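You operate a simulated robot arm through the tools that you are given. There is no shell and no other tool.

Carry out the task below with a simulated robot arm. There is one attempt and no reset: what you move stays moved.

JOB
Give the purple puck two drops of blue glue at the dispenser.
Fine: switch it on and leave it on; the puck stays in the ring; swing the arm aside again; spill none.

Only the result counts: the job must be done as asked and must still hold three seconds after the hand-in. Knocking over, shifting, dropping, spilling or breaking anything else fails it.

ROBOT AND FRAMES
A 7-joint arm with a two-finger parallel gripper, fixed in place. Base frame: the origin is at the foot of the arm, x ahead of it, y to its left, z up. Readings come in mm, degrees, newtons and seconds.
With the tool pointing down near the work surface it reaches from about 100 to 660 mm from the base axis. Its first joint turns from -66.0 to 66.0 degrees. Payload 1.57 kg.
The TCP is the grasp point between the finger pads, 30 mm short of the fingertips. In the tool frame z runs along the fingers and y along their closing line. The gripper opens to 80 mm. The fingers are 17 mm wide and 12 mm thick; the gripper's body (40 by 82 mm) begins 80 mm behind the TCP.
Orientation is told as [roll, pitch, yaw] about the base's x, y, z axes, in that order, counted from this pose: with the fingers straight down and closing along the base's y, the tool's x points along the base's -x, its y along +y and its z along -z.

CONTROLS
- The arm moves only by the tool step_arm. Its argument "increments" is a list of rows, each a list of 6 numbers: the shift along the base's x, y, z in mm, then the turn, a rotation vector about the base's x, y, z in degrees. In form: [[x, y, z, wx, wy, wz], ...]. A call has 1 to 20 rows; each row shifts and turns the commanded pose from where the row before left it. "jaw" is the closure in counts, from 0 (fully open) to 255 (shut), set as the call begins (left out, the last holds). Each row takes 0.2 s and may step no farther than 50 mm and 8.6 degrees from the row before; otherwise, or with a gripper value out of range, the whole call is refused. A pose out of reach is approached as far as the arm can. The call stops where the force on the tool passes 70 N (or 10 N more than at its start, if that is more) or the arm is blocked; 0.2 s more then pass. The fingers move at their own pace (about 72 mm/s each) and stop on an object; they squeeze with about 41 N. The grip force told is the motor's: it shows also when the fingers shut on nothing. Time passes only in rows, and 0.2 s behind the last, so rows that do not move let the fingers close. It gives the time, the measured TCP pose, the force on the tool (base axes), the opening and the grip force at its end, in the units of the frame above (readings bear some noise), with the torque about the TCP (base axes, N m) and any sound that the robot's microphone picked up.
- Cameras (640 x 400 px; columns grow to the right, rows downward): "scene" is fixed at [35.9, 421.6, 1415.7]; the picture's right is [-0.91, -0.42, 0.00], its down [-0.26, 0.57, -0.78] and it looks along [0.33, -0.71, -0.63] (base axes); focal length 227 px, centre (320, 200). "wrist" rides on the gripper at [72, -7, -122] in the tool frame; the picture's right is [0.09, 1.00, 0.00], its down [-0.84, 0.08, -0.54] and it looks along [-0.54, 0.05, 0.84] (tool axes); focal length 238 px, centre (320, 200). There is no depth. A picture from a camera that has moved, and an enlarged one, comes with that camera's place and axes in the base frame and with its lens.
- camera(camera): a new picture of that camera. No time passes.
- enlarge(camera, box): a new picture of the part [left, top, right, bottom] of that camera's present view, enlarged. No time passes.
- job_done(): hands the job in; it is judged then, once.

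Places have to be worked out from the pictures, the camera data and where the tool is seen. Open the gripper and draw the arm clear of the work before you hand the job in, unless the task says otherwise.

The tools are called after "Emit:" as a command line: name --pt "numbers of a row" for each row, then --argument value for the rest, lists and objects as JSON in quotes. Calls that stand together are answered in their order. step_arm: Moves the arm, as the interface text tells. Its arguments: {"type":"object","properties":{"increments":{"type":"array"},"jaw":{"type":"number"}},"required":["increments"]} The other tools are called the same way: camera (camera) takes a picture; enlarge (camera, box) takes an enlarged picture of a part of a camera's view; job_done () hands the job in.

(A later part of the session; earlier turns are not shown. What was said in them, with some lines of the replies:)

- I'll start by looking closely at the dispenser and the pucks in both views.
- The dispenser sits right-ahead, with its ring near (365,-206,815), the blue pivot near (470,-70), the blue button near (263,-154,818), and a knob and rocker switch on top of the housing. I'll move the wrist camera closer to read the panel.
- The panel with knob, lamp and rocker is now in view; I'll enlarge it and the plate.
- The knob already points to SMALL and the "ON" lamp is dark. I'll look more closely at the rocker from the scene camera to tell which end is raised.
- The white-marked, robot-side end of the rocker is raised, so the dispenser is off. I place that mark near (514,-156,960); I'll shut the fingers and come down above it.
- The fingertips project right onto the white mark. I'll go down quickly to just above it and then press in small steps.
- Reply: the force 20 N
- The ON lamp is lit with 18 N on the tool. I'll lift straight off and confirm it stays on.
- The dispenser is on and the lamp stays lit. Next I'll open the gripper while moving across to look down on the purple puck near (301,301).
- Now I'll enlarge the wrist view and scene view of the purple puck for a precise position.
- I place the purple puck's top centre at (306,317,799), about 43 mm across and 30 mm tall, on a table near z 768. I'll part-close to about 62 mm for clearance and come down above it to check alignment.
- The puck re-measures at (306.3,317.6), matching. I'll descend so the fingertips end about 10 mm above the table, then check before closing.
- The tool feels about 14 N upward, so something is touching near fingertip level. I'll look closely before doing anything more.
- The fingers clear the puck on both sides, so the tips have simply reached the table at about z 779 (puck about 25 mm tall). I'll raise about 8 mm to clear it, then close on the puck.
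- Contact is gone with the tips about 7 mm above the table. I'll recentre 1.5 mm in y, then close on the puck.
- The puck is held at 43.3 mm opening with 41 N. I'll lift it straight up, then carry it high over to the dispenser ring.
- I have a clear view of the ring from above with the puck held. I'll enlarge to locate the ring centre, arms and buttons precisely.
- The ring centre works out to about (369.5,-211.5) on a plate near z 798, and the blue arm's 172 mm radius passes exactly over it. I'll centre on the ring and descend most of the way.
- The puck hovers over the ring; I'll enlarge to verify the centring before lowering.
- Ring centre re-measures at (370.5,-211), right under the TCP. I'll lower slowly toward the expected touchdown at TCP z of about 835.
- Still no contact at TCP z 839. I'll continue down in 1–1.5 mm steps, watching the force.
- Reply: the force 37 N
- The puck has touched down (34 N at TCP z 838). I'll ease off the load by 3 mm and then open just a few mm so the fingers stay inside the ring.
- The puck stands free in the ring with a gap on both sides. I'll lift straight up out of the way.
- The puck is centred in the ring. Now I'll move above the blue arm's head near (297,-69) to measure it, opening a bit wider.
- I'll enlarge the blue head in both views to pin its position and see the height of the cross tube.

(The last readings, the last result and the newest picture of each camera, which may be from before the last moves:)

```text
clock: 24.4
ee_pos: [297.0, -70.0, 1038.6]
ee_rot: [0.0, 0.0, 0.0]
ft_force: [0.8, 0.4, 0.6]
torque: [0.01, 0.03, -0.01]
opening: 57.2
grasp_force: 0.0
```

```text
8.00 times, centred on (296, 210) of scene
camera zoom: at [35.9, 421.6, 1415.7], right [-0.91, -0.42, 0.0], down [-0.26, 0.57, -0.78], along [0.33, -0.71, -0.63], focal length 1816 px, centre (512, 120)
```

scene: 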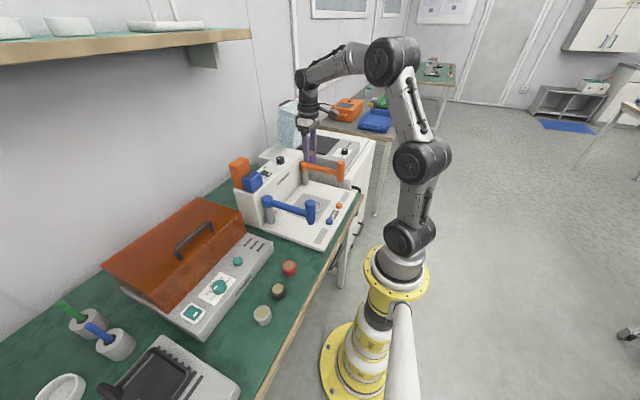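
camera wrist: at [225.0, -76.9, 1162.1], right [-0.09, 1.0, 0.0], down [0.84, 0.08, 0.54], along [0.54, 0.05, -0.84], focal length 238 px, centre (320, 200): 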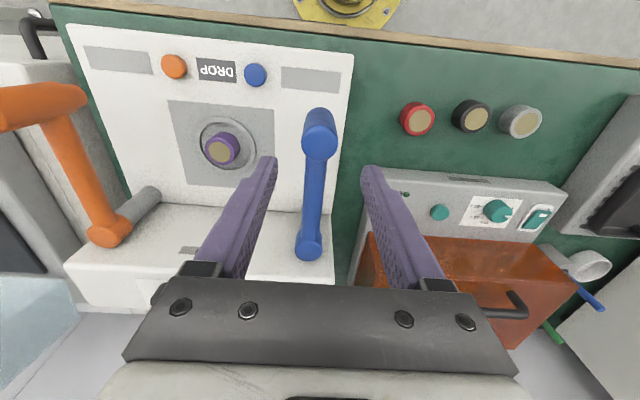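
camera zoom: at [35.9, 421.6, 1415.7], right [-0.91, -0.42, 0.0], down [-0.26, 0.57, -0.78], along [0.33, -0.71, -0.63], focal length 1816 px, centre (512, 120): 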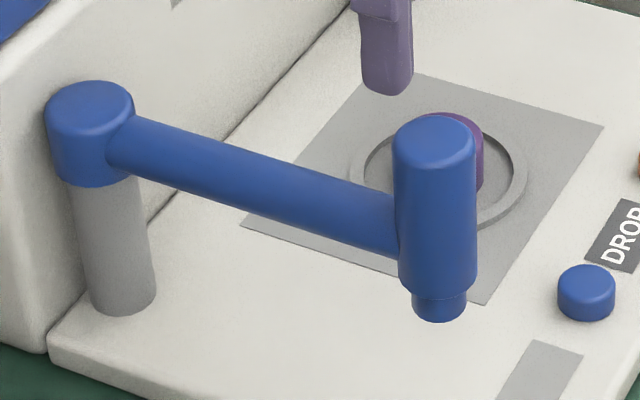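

The blue head tops out at (297,-71,954), is 33.5 mm in diameter, and its cross tube's top is near z 914. I'll descend so the fingers straddle the head above the tube (tips at about z 920).

Emit:
step_arm --pt "0 -1 -30 0 0 0" --pt "0 0 -30 0 0 0" --pt "0 0 -18 0 0 0" --pt "0 0 -10 0 0 0"

Emit:
camera --camera "wrist"

Emit:
enlarge --camera "scene" --box '[256, 170, 352, 230]'

```text
clock: 25.4
ee_pos: [297.0, -71.1, 950.4]
ee_rot: [-0.1, 0.1, 0.0]
ft_force: [-0.3, -1.0, 0.1]
torque: [0.01, -0.01, 0.04]
opening: 57.0
grasp_force: 0.1
```

```text
taken
camera wrist: at [225.5, -77.7, 1074.4], right [-0.09, 1.0, 0.0], down [0.84, 0.08, 0.54], along [0.54, 0.05, -0.84], focal length 238 px, centre (320, 200)
```

wrist: 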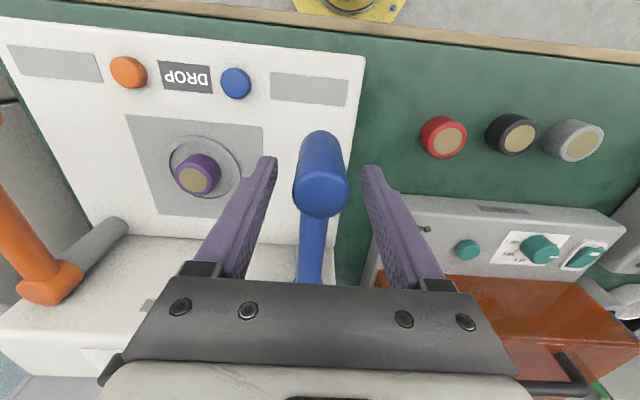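

```text
6.67 times, centred on (304, 200) of scene
camera zoom: at [35.9, 421.6, 1415.7], right [-0.91, -0.42, 0.0], down [-0.26, 0.57, -0.78], along [0.33, -0.71, -0.63], focal length 1513 px, centre (427, 200)
```

zoom: 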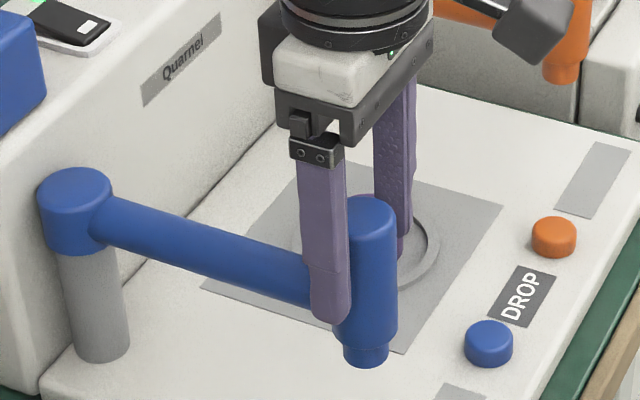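

The fingers straddle the head without contact. I'll close to a loose 38 mm around it.

Emit:
step_arm --pt "0 0 0 0 0 0" --pt "0 0 0 0 0 0" --jaw 134

Emit:
enlarge --camera "wrist" --box '[256, 120, 384, 200]'

```text
clock: 26.0
ee_pos: [297.3, -69.6, 951.4]
ee_rot: [0.0, 0.0, -0.1]
ft_force: [-0.1, -0.2, 0.4]
torque: [-0.02, 0.05, 0.01]
opening: 38.2
grasp_force: 0.2
```

```text
5.00 times, centred on (320, 160) of wrist
camera zoom: at [225.6, -77.7, 1074.7], right [-0.09, 1.0, 0.0], down [0.84, 0.08, 0.54], along [0.54, 0.05, -0.84], focal length 1192 px, centre (320, 400)
```

zoom: 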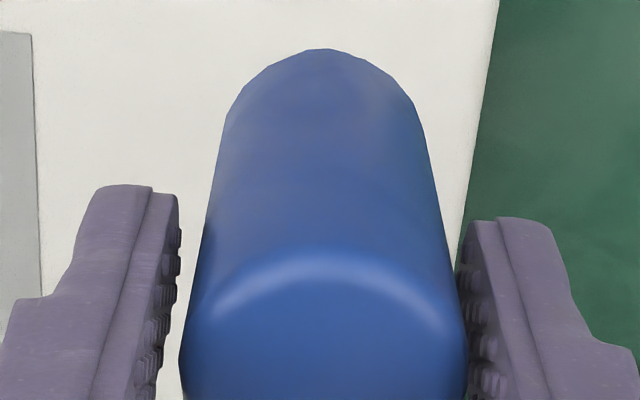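

The head sits loosely between the pads. I'll swing it along its arc around the pivot (470,-72), halfway first, and check.

Emit:
step_arm --pt "0.24 -9.03 0 0 0 0" --pt "0.71 -9.0 0 0 0 0" --pt "1.17 -8.95 0 0 0 0" --pt "1.65 -8.88 0 0 0 0" --pt "2.11 -8.79 0 0 0 0" --pt "2.56 -8.66 0 0 0 0" --pt "3.02 -8.51 0 0 0 0" --pt "3.45 -8.34 0 0 0 0" --pt "3.89 -8.15 0 0 0 0"

Emit:
camera --camera "wrist"

Emit:
enlarge --camera "scene" --box '[256, 160, 352, 220]'

```text
clock: 28.0
ee_pos: [316.5, -148.5, 951.5]
ee_rot: [0.1, -0.1, 0.0]
ft_force: [0.1, 1.2, -0.5]
torque: [-0.01, 0.04, 0.0]
opening: 38.4
grasp_force: 0.5
```

```text
taken
camera wrist: at [244.3, -156.5, 1074.5], right [-0.09, 1.0, 0.0], down [0.84, 0.08, 0.54], along [0.54, 0.05, -0.84], focal length 238 px, centre (320, 200)
```

wrist: 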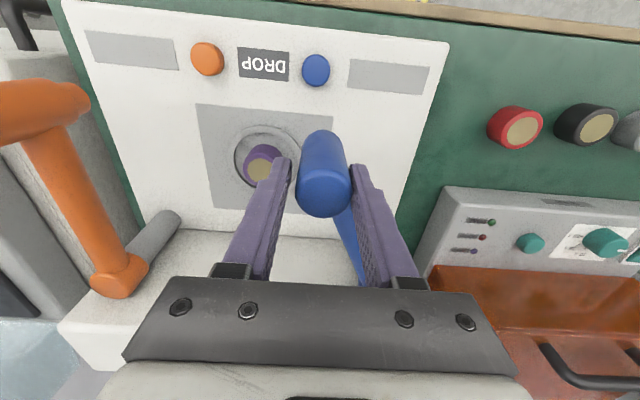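

```text
6.67 times, centred on (304, 190) of scene
camera zoom: at [35.9, 421.6, 1415.7], right [-0.91, -0.42, 0.0], down [-0.26, 0.57, -0.78], along [0.33, -0.71, -0.63], focal length 1513 px, centre (427, 267)
```

zoom: 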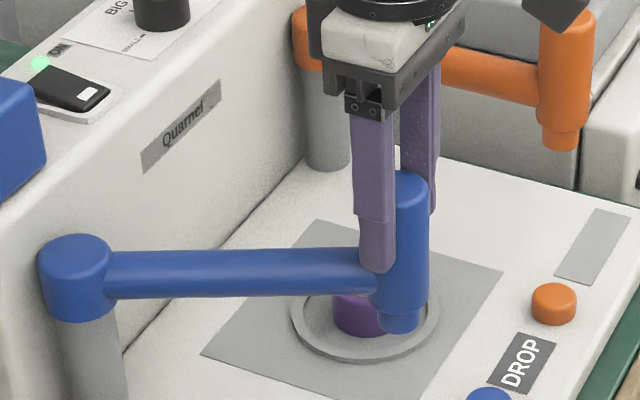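

The arm follows smoothly with almost no force. I'll continue the arc to put the nozzle over the puck at about 54°.

Emit:
step_arm --pt "4.31 -7.94 0 0 0 0" --pt "4.72 -7.7 0 0 0 0" --pt "5.11 -7.44 0 0 0 0" --pt "5.5 -7.17 0 0 0 0" --pt "5.87 -6.86 0 0 0 0" --pt "6.21 -6.56 0 0 0 0" --pt "6.55 -6.21 0 0 0 0" --pt "6.87 -5.87 0 0 0 0" --pt "7.17 -5.49 0 0 0 0" --pt "0.8 -2.0 0 0 0 0" --pt "0 0 0 0 0 0"

Emit:
camera --camera "wrist"

Emit:
enlarge --camera "scene" --box '[256, 160, 352, 220]'

```text
clock: 30.4
ee_pos: [370.3, -212.1, 952.1]
ee_rot: [0.0, 0.0, 0.0]
ft_force: [0.7, 1.5, 0.2]
torque: [0.0, 0.0, 0.02]
opening: 39.4
grasp_force: 0.4
```

```text
taken
camera wrist: at [297.4, -219.9, 1074.9], right [-0.09, 1.0, 0.0], down [0.84, 0.08, 0.54], along [0.54, 0.05, -0.84], focal length 238 px, centre (320, 200)
```

wrist: 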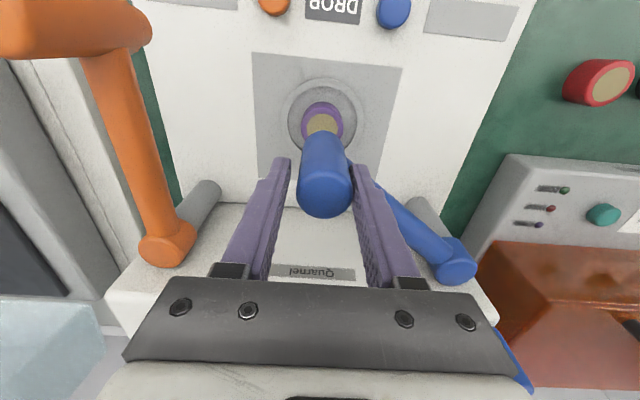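

```text
6.67 times, centred on (304, 190) of scene
camera zoom: at [35.9, 421.6, 1415.7], right [-0.91, -0.42, 0.0], down [-0.26, 0.57, -0.78], along [0.33, -0.71, -0.63], focal length 1513 px, centre (427, 267)
```

zoom: 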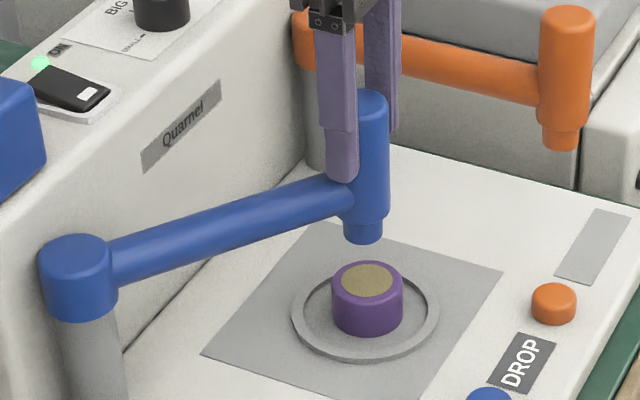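

The nozzle appears right above the puck. I'll enlarge the wrist view to confirm alignment before letting go.

Emit:
enlarge --camera "wrist" --box '[240, 80, 400, 220]'

Emit:
enlarge --camera "scene" --box '[288, 170, 336, 215]'

```text
2.86 times, centred on (320, 150) of wrist
camera zoom: at [297.4, -219.9, 1074.9], right [-0.09, 1.0, 0.0], down [0.84, 0.08, 0.54], along [0.54, 0.05, -0.84], focal length 681 px, centre (320, 343)
```

zoom: 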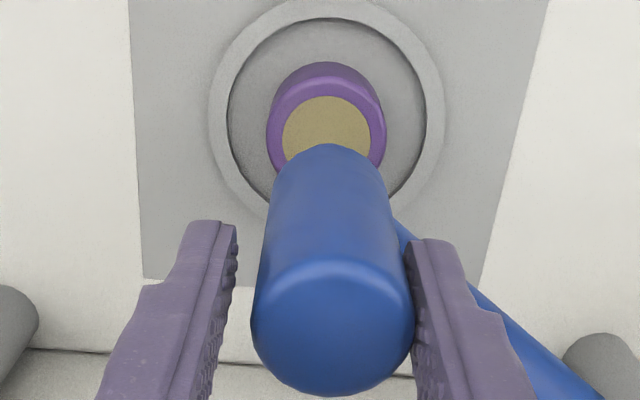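

```text
8.89 times, centred on (312, 192) of scene
camera zoom: at [35.9, 421.6, 1415.7], right [-0.91, -0.42, 0.0], down [-0.26, 0.57, -0.78], along [0.33, -0.71, -0.63], focal length 2018 px, centre (391, 267)
```

zoom: 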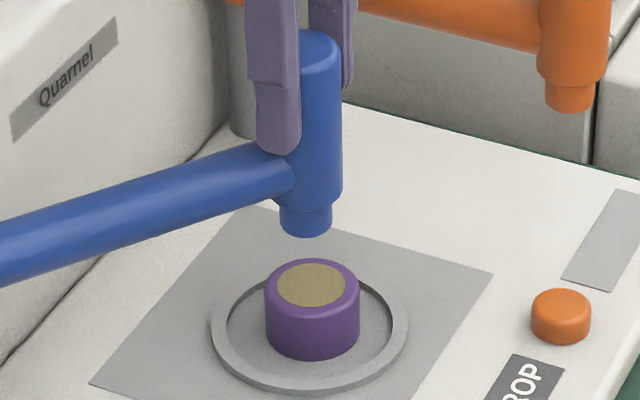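

Head and puck agree within 2 mm. I'll open the fingers, lift straight off, and verify the arm stays put.

Emit:
step_arm --pt "0 0 0 0 0 0" --pt "0 0 0 0 0 0" --pt "0 0 10 0 0 0" --pt "0 0 25 0 0 0" --pt "0 0 40 0 0 0" --pt "0 0 40 0 0 0" --jaw 73

Emit:
enlarge --camera "scene" --box '[256, 160, 352, 220]'

Emit:
camera --camera "wrist"

```text
clock: 31.8
ee_pos: [371.1, -212.9, 1067.0]
ee_rot: [0.0, 0.0, 0.0]
ft_force: [0.1, 1.1, 0.8]
torque: [0.0, -0.03, -0.03]
opening: 57.1
grasp_force: 0.0
```

```text
6.67 times, centred on (304, 190) of scene
camera zoom: at [35.9, 421.6, 1415.7], right [-0.91, -0.42, 0.0], down [-0.26, 0.57, -0.78], along [0.33, -0.71, -0.63], focal length 1513 px, centre (427, 267)
```

zoom: 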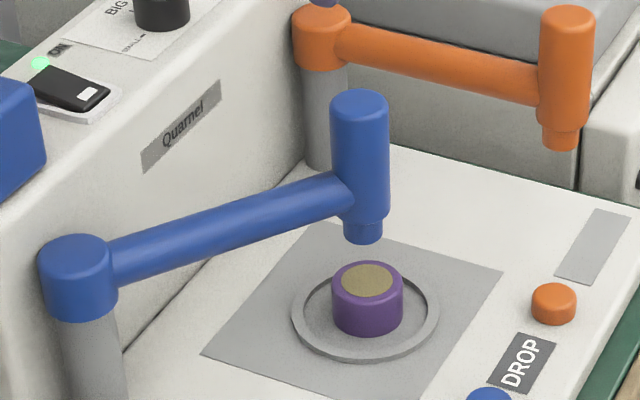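

```text
taken
camera wrist: at [297.8, -219.6, 1190.3], right [-0.09, 1.0, 0.0], down [0.84, 0.08, 0.54], along [0.54, 0.05, -0.84], focal length 238 px, centre (320, 200)
```

wrist: 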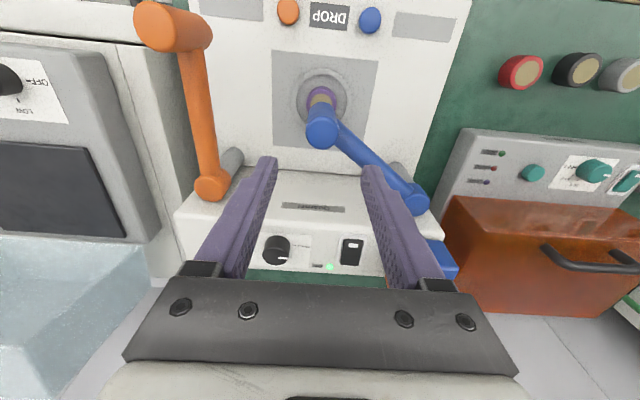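

The blue arm stays parked over the puck. Next I'll shut the fingers and move above the blue DROP button, which I place at (264,-157.5) with its top near z 814.

Emit:
step_arm --pt "-26.75 13.85 0 0 0 0" --pt "-26.75 13.85 0 0 0 0" --pt "-26.75 13.85 0 0 0 0" --pt "-26.75 13.85 0 0 0 0" --pt "0 0 -45 0 0 0" --pt "0 0 -45 0 0 0" --pt "0 0 -45 0 0 0" --pt "0 0 -35 0 0 0" --jaw 255

Emit:
camera --camera "wrist"

Emit:
enlarge --camera "scene" --box '[272, 165, 368, 225]'

```text
clock: 33.6
ee_pos: [262.5, -158.4, 898.2]
ee_rot: [0.0, 0.0, 0.0]
ft_force: [0.4, 1.0, 0.1]
torque: [0.05, 0.0, 0.04]
opening: 0.0
grasp_force: 21.2
```

```text
taken
camera wrist: at [189.7, -165.2, 1020.1], right [-0.09, 1.0, 0.0], down [0.84, 0.08, 0.54], along [0.54, 0.05, -0.84], focal length 238 px, centre (320, 200)
```

wrist: 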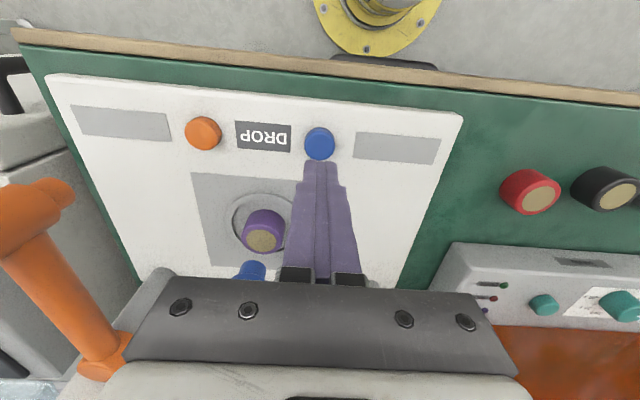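

```text
6.67 times, centred on (320, 195) of scene
camera zoom: at [35.9, 421.6, 1415.7], right [-0.91, -0.42, 0.0], down [-0.26, 0.57, -0.78], along [0.33, -0.71, -0.63], focal length 1513 px, centre (320, 233)
```

zoom: 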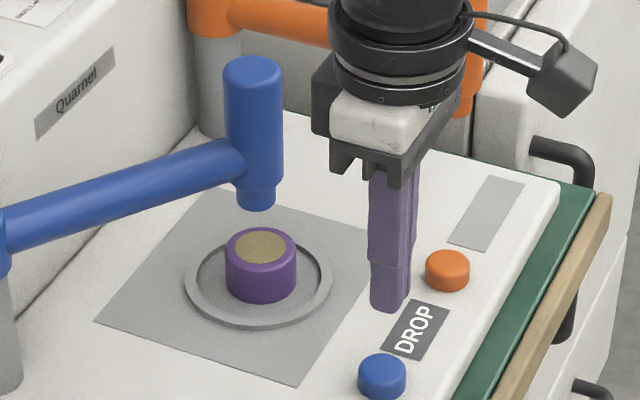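

The fingertips are aligned over the blue button. I'll do one short press: approach, push about 5–6 mm past contact, and come back up in the same move.

Emit:
step_arm --pt "0.5 0.3 -30 0 0 0" --pt "0 0 -16 0 0 0" --pt "0 0 -4 0 0 0" --pt "0 0 -3 0 0 0" --pt "0 0 -3 0 0 0" --pt "0 0 -3 0 0 0" --pt "0 0 6 0 0 0" --pt "0 0 12 0 0 0"

Emit:
enlarge --camera "scene" --box '[272, 165, 368, 225]'

Emit:
enlarge --camera "wrist" --box '[190, 110, 350, 210]'

```text
clock: 35.4
ee_pos: [261.5, -156.8, 856.3]
ee_rot: [0.0, 0.1, -0.1]
ft_force: [0.4, -0.2, 0.8]
torque: [-0.04, 0.02, 0.03]
opening: 0.2
grasp_force: 21.2
heard: click
```

```text
6.67 times, centred on (320, 195) of scene
camera zoom: at [35.9, 421.6, 1415.7], right [-0.91, -0.42, 0.0], down [-0.26, 0.57, -0.78], along [0.33, -0.71, -0.63], focal length 1513 px, centre (320, 233)
```

zoom: 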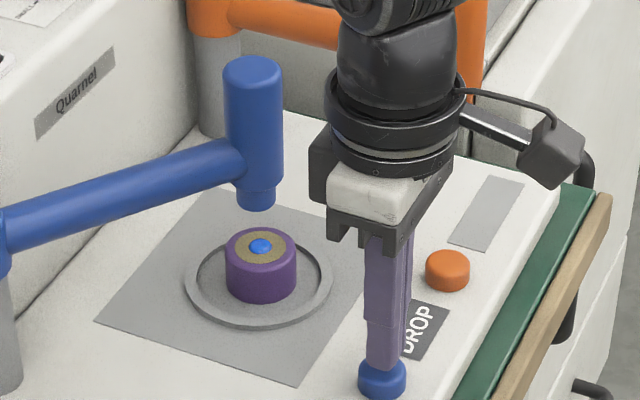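

```text
4.00 times, centred on (270, 160) of wrist
camera zoom: at [190.5, -163.6, 978.6], right [-0.09, 1.0, 0.0], down [0.84, 0.08, 0.54], along [0.54, 0.05, -0.84], focal length 953 px, centre (520, 360)
```

zoom: 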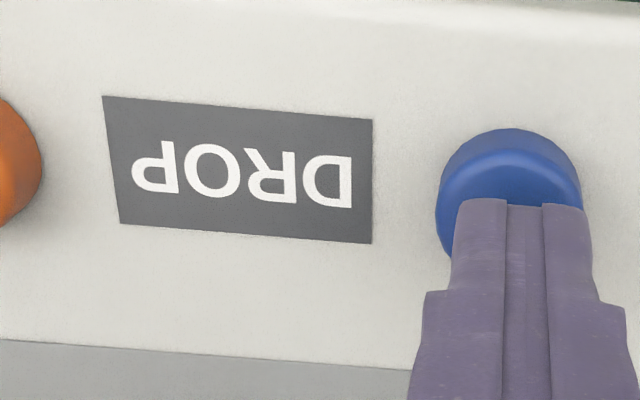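

A click was heard and one blue drop sits on the puck. I'll zoom in to check it before the second press.

Emit:
enlarge --camera "scene" --box '[294, 185, 326, 217]'

Emit:
camera --camera "wrist"

```text
12.50 times, centred on (310, 201) of scene
camera zoom: at [35.9, 421.6, 1415.7], right [-0.91, -0.42, 0.0], down [-0.26, 0.57, -0.78], along [0.33, -0.71, -0.63], focal length 2837 px, centre (445, 188)
```

zoom: 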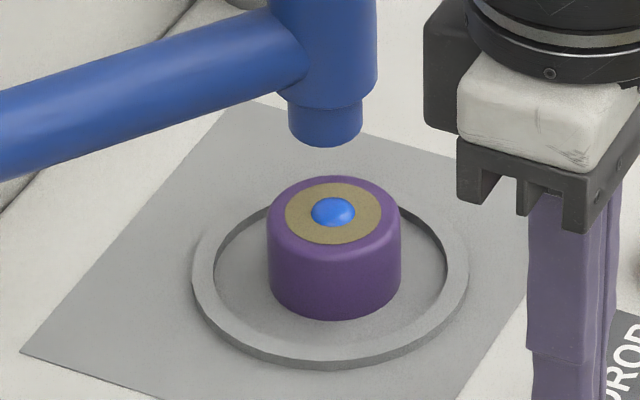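

```text
taken
camera wrist: at [190.5, -163.6, 978.6], right [-0.09, 1.0, 0.0], down [0.84, 0.08, 0.54], along [0.54, 0.05, -0.84], focal length 238 px, centre (320, 200)
```

wrist: 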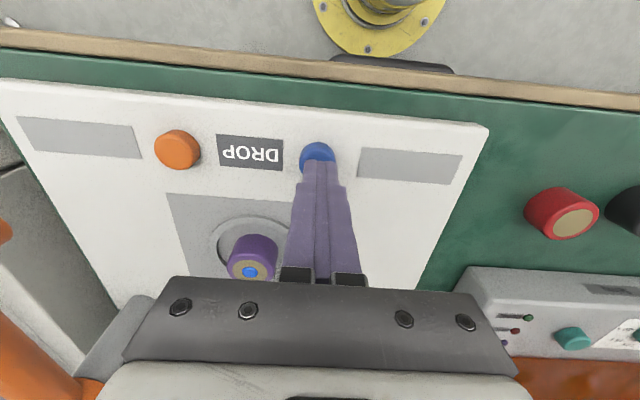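

Exactly one drop landed in the middle. I'll pause briefly and make the identical second press.

Emit:
step_arm --pt "0 0 0 0 0 0" --pt "0 0 0 0 0 0" --pt "0 0 0 0 0 0" --pt "0 0 -5 0 0 0" --pt "0 0 -4 0 0 0" --pt "0 0 -3 0 0 0" --pt "0 0 -3 0 0 0" --pt "0 0 -3 0 0 0" --pt "0 0 6 0 0 0" --pt "0 0 12 0 0 0"

Emit:
enlarge --camera "scene" --box '[294, 185, 326, 217]'

```text
clock: 37.6
ee_pos: [263.7, -156.6, 855.3]
ee_rot: [0.0, 0.0, -0.1]
ft_force: [1.0, -0.4, -0.6]
torque: [0.02, 0.01, -0.01]
opening: 0.2
grasp_force: 21.4
heard: click
```

```text
12.50 times, centred on (310, 201) of scene
camera zoom: at [35.9, 421.6, 1415.7], right [-0.91, -0.42, 0.0], down [-0.26, 0.57, -0.78], along [0.33, -0.71, -0.63], focal length 2837 px, centre (445, 188)
```

zoom: 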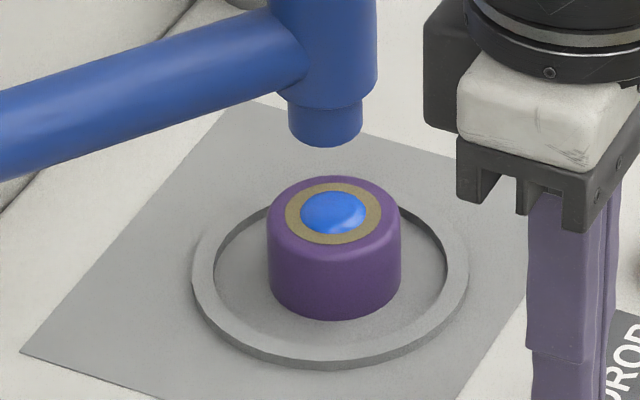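

A second click, and the drop's area has doubled: two drops, all on the puck. I'll raise clear, open, and go back above the blue head at (370.5,-211).

Emit:
step_arm --pt "0 0 30 0 0 0" --pt "0 0 45 0 0 0" --pt "0 0 45 0 0 0" --pt "0 0 45 0 0 0" --pt "0 0 35 0 0 0"

Emit:
step_arm --pt "27 -13.6 0 0 0 0" --pt "27 -13.6 0 0 0 0" --pt "27 -13.6 0 0 0 0" --pt "26.5 -13.6 0 0 0 0" --pt "0 0 0 0 0 0" --jaw 73

Emit:
camera --camera "wrist"

Emit:
enlarge --camera "wrist" --box '[256, 70, 416, 170]'

```text
clock: 38.8
ee_pos: [262.2, -155.4, 1055.4]
ee_rot: [0.0, 0.0, 0.0]
ft_force: [-0.6, 0.2, 0.0]
torque: [0.0, 0.0, 0.03]
opening: 0.0
grasp_force: 21.2
```

```text
clock: 40.0
ee_pos: [371.2, -212.1, 1055.5]
ee_rot: [0.0, 0.1, 0.0]
ft_force: [0.5, -0.6, -0.1]
torque: [-0.02, 0.02, -0.04]
opening: 56.9
grasp_force: 0.0
```

```text
taken
camera wrist: at [298.6, -218.9, 1178.5], right [-0.09, 1.0, 0.0], down [0.84, 0.08, 0.54], along [0.54, 0.05, -0.84], focal length 238 px, centre (320, 200)
```

wrist: 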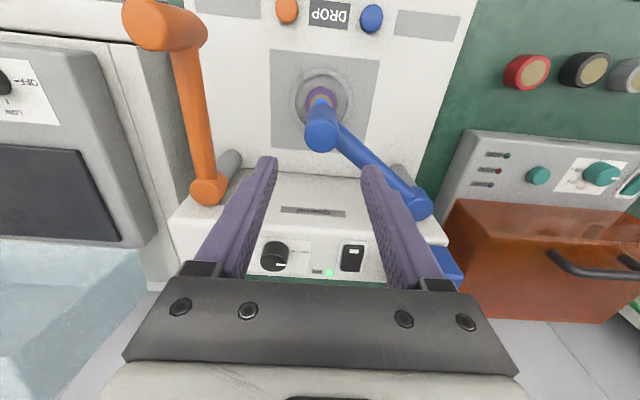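

```text
4.00 times, centred on (336, 120) of wrist
camera zoom: at [298.6, -218.9, 1178.5], right [-0.09, 1.0, 0.0], down [0.84, 0.08, 0.54], along [0.54, 0.05, -0.84], focal length 953 px, centre (256, 520)
```

zoom: 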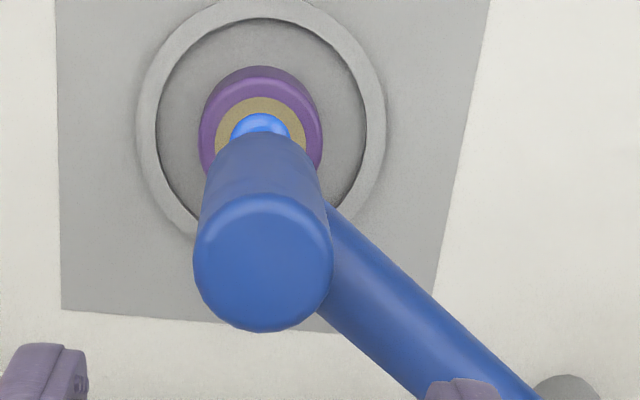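

The head is at (370,-211), unchanged. I'll descend to straddle it again above the cross tube, then close loosely.

Emit:
step_arm --pt "-0.7 0.6 -35 0 0 0" --pt "0 0 -35 0 0 0" --pt "0 0 -22 0 0 0" --pt "0 0 -12 0 0 0"

Emit:
step_arm --pt "0 0 0 0 0 0" --pt "0 0 0 0 0 0" --jaw 134

Emit:
enlarge --camera "wrist" --box '[240, 80, 400, 220]'

```text
clock: 41.0
ee_pos: [369.9, -210.2, 950.8]
ee_rot: [0.0, -0.1, -0.1]
ft_force: [-0.5, 0.0, -0.9]
torque: [0.01, 0.0, 0.01]
opening: 57.4
grasp_force: 0.1
```

```text
clock: 41.6
ee_pos: [370.9, -210.7, 951.5]
ee_rot: [0.0, 0.0, 0.0]
ft_force: [0.3, 1.4, -0.3]
torque: [-0.01, 0.04, 0.03]
opening: 37.9
grasp_force: 0.1
```

```text
2.86 times, centred on (320, 150) of wrist
camera zoom: at [298.1, -218.0, 1074.6], right [-0.09, 1.0, 0.0], down [0.84, 0.08, 0.54], along [0.54, 0.05, -0.84], focal length 681 px, centre (320, 343)
```

zoom: 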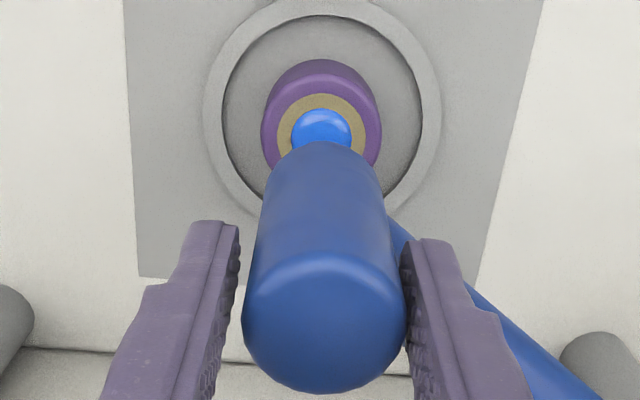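

Everything is clear; I'll swing the arm back along the same arc, first half then check.

Emit:
step_arm --pt "-7.17 5.49 0 0 0 0" --pt "-6.87 5.87 0 0 0 0" --pt "-6.55 6.21 0 0 0 0" --pt "-6.21 6.56 0 0 0 0" --pt "-5.87 6.86 0 0 0 0" --pt "-5.5 7.17 0 0 0 0" --pt "-5.11 7.44 0 0 0 0" --pt "-4.72 7.7 0 0 0 0" --pt "-4.31 7.94 0 0 0 0"

Emit:
enlarge --camera "scene" --box '[256, 160, 352, 220]'

```text
clock: 43.6
ee_pos: [316.5, -149.1, 951.4]
ee_rot: [0.0, 0.0, -0.1]
ft_force: [0.1, 0.0, -0.2]
torque: [-0.01, 0.0, 0.03]
opening: 38.3
grasp_force: 0.5
```

```text
6.67 times, centred on (304, 190) of scene
camera zoom: at [35.9, 421.6, 1415.7], right [-0.91, -0.42, 0.0], down [-0.26, 0.57, -0.78], along [0.33, -0.71, -0.63], focal length 1513 px, centre (427, 267)
```

zoom: 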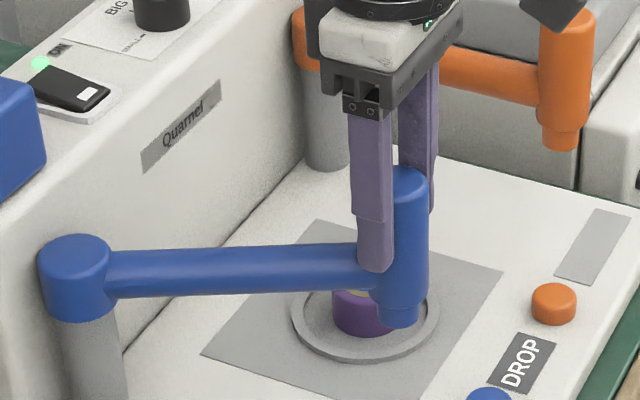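

The arm follows back smoothly. I'll finish the second half of the arc to its original parked position.

Emit:
step_arm --pt "-3.89 8.15 0 0 0 0" --pt "-3.45 8.34 0 0 0 0" --pt "-3.02 8.51 0 0 0 0" --pt "-2.56 8.66 0 0 0 0" --pt "-2.11 8.79 0 0 0 0" --pt "-1.65 8.88 0 0 0 0" --pt "-1.17 8.95 0 0 0 0" --pt "-0.71 9.0 0 0 0 0" --pt "-0.5 7 0 0 0 0" --pt "-0.5 4 0 0 0 0" --pt "0 0 0 0 0 0"

Emit:
enlarge --camera "scene" --box '[256, 170, 352, 230]'

Emit:
camera --camera "wrist"

```text
clock: 46.0
ee_pos: [298.6, -68.8, 951.6]
ee_rot: [0.0, 0.0, 0.1]
ft_force: [-0.4, 1.0, 0.0]
torque: [-0.01, 0.0, -0.03]
opening: 38.2
grasp_force: 0.2
```

```text
6.67 times, centred on (304, 200) of scene
camera zoom: at [35.9, 421.6, 1415.7], right [-0.91, -0.42, 0.0], down [-0.26, 0.57, -0.78], along [0.33, -0.71, -0.63], focal length 1513 px, centre (427, 200)
```

zoom: 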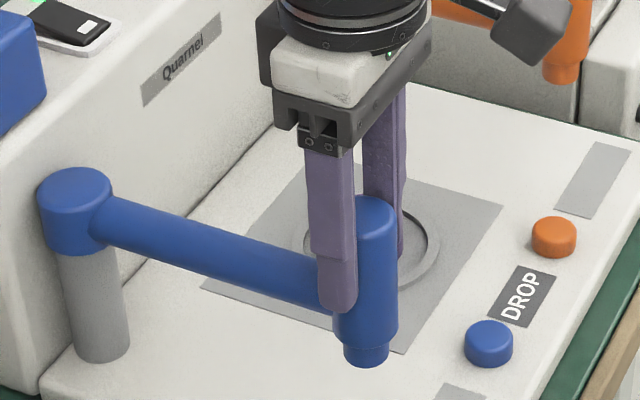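

```text
taken
camera wrist: at [225.7, -76.2, 1074.8], right [-0.09, 1.0, 0.0], down [0.84, 0.08, 0.54], along [0.54, 0.05, -0.84], focal length 238 px, centre (320, 200)
```

wrist: 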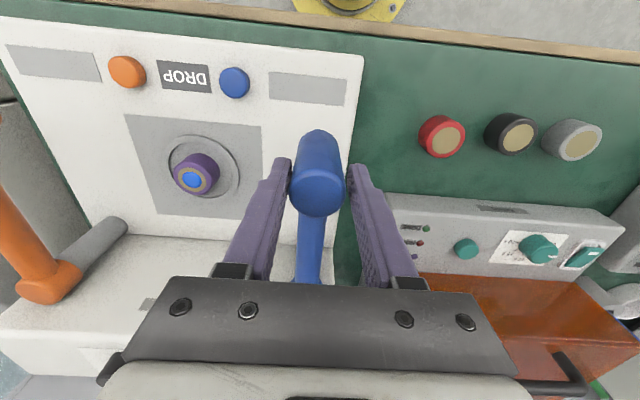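

The blue arm is back where it started. I'll open, lift straight off, and retreat high to check the whole result.

Emit:
step_arm --pt "0 0 0 0 0 0" --pt "0 0 0 0 0 0" --pt "0 0 10 0 0 0" --pt "0 0 25 0 0 0" --pt "0 0 45 0 0 0" --pt "0 0 45 0 0 0" --pt "0 5 45 0 0 0" --pt "0 10 45 0 0 0" --pt "0 10 40 0 0 0" --jaw 60

Emit:
camera --camera "wrist"

Emit:
camera --camera "scene"

Emit:
enlarge --camera "scene" --box '[230, 150, 358, 230]'

```text
clock: 48.0
ee_pos: [298.6, -45.1, 1206.3]
ee_rot: [0.0, 0.1, 0.1]
ft_force: [-0.1, 0.3, -0.3]
torque: [0.0, 0.02, 0.0]
opening: 61.0
grasp_force: 0.1
```

```text
taken
camera wrist: at [226.0, -52.3, 1329.8], right [-0.09, 1.0, 0.0], down [0.84, 0.08, 0.54], along [0.54, 0.05, -0.84], focal length 238 px, centre (320, 200)
```

wrist: 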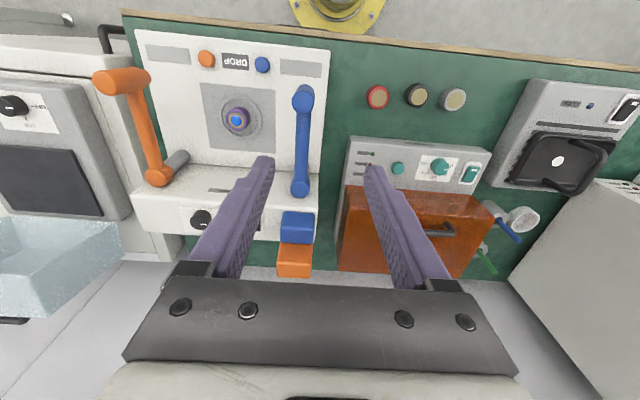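

```text
taken
```

scene: 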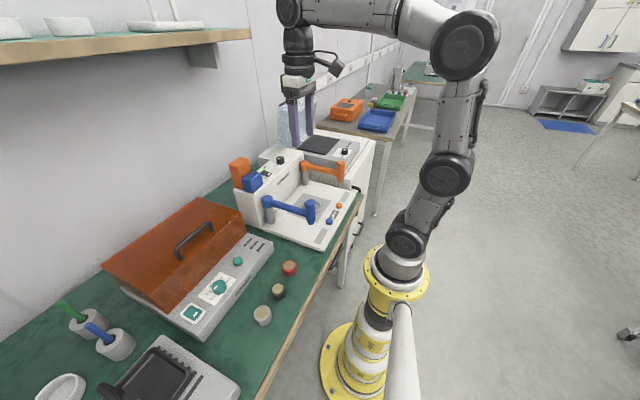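

```text
5.00 times, centred on (294, 190) of scene
camera zoom: at [35.9, 421.6, 1415.7], right [-0.91, -0.42, 0.0], down [-0.26, 0.57, -0.78], along [0.33, -0.71, -0.63], focal length 1135 px, centre (450, 250)
```

zoom: 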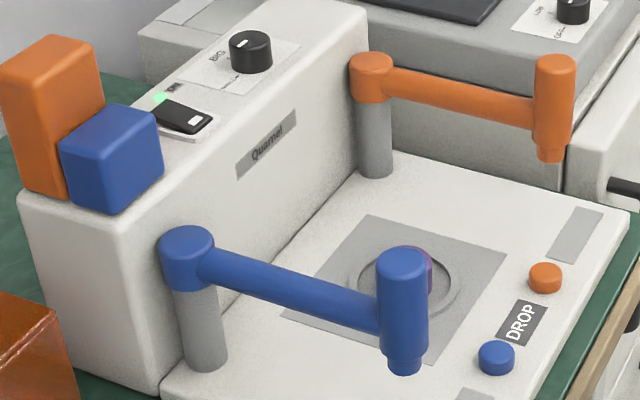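

I'll take one last close look at the puck, the plate and the lamp before handing in.

Emit:
enlarge --camera "wrist" --box '[130, 30, 338, 160]'

Emit:
enlarge --camera "wrist" --box '[205, 90, 269, 150]'

```text
3.08 times, centred on (234, 95) of wrist
camera zoom: at [226.0, -52.3, 1329.8], right [-0.09, 1.0, 0.0], down [0.84, 0.08, 0.54], along [0.54, 0.05, -0.84], focal length 733 px, centre (585, 523)
```

zoom: 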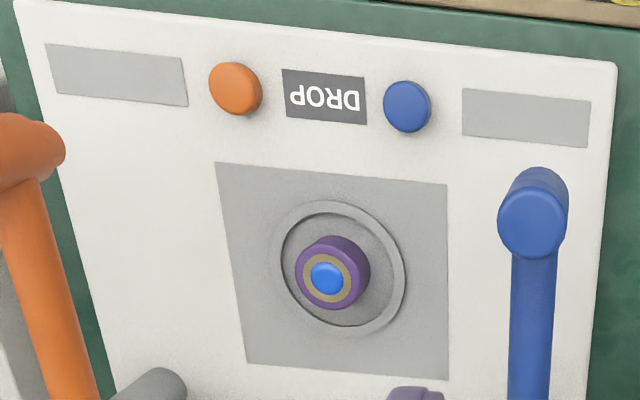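

```text
6.67 times, centred on (237, 120) of wrist
camera zoom: at [226.0, -52.3, 1329.8], right [-0.09, 1.0, 0.0], down [0.84, 0.08, 0.54], along [0.54, 0.05, -0.84], focal length 1589 px, centre (873, 733)
```

zoom: 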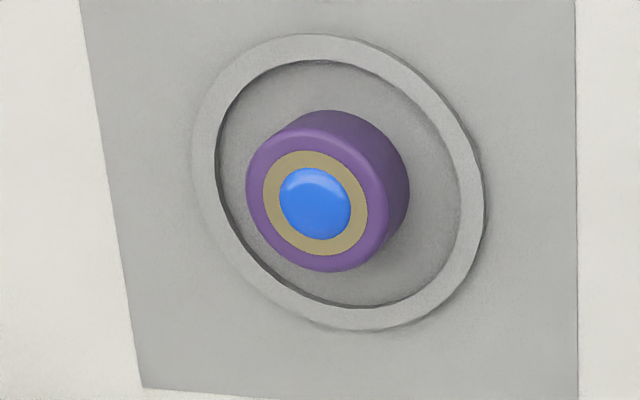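

The puck is in the ring with two blue drops on its disc and nothing on the plate. The blue arm is back aside, the ON lamp is lit, and the gripper is open and clear, so I'm handing the job in.

Emit:
job_done

```text
The job is handed in.
```

I put the purple puck in the dispenser's ring and gave it two drops of blue glue, then handed the job in.

- **Drops:** I pressed the blue button twice. Each press gave one click, and the blue spot on the puck roughly doubled in area after the second.
- **Dispenser:** It is switched on, its ON lamp is lit, and I left it on. I left the drop-size knob at SMALL, where I found it.
- **Puck:** It is still in the ring, close to the centre.
- **Blue arm:** It is swung back to where it started.
- **Spills:** The last pictures show no glue anywhere but on the puck, and nothing else appears to have moved.

The gripper is open and well above the work.
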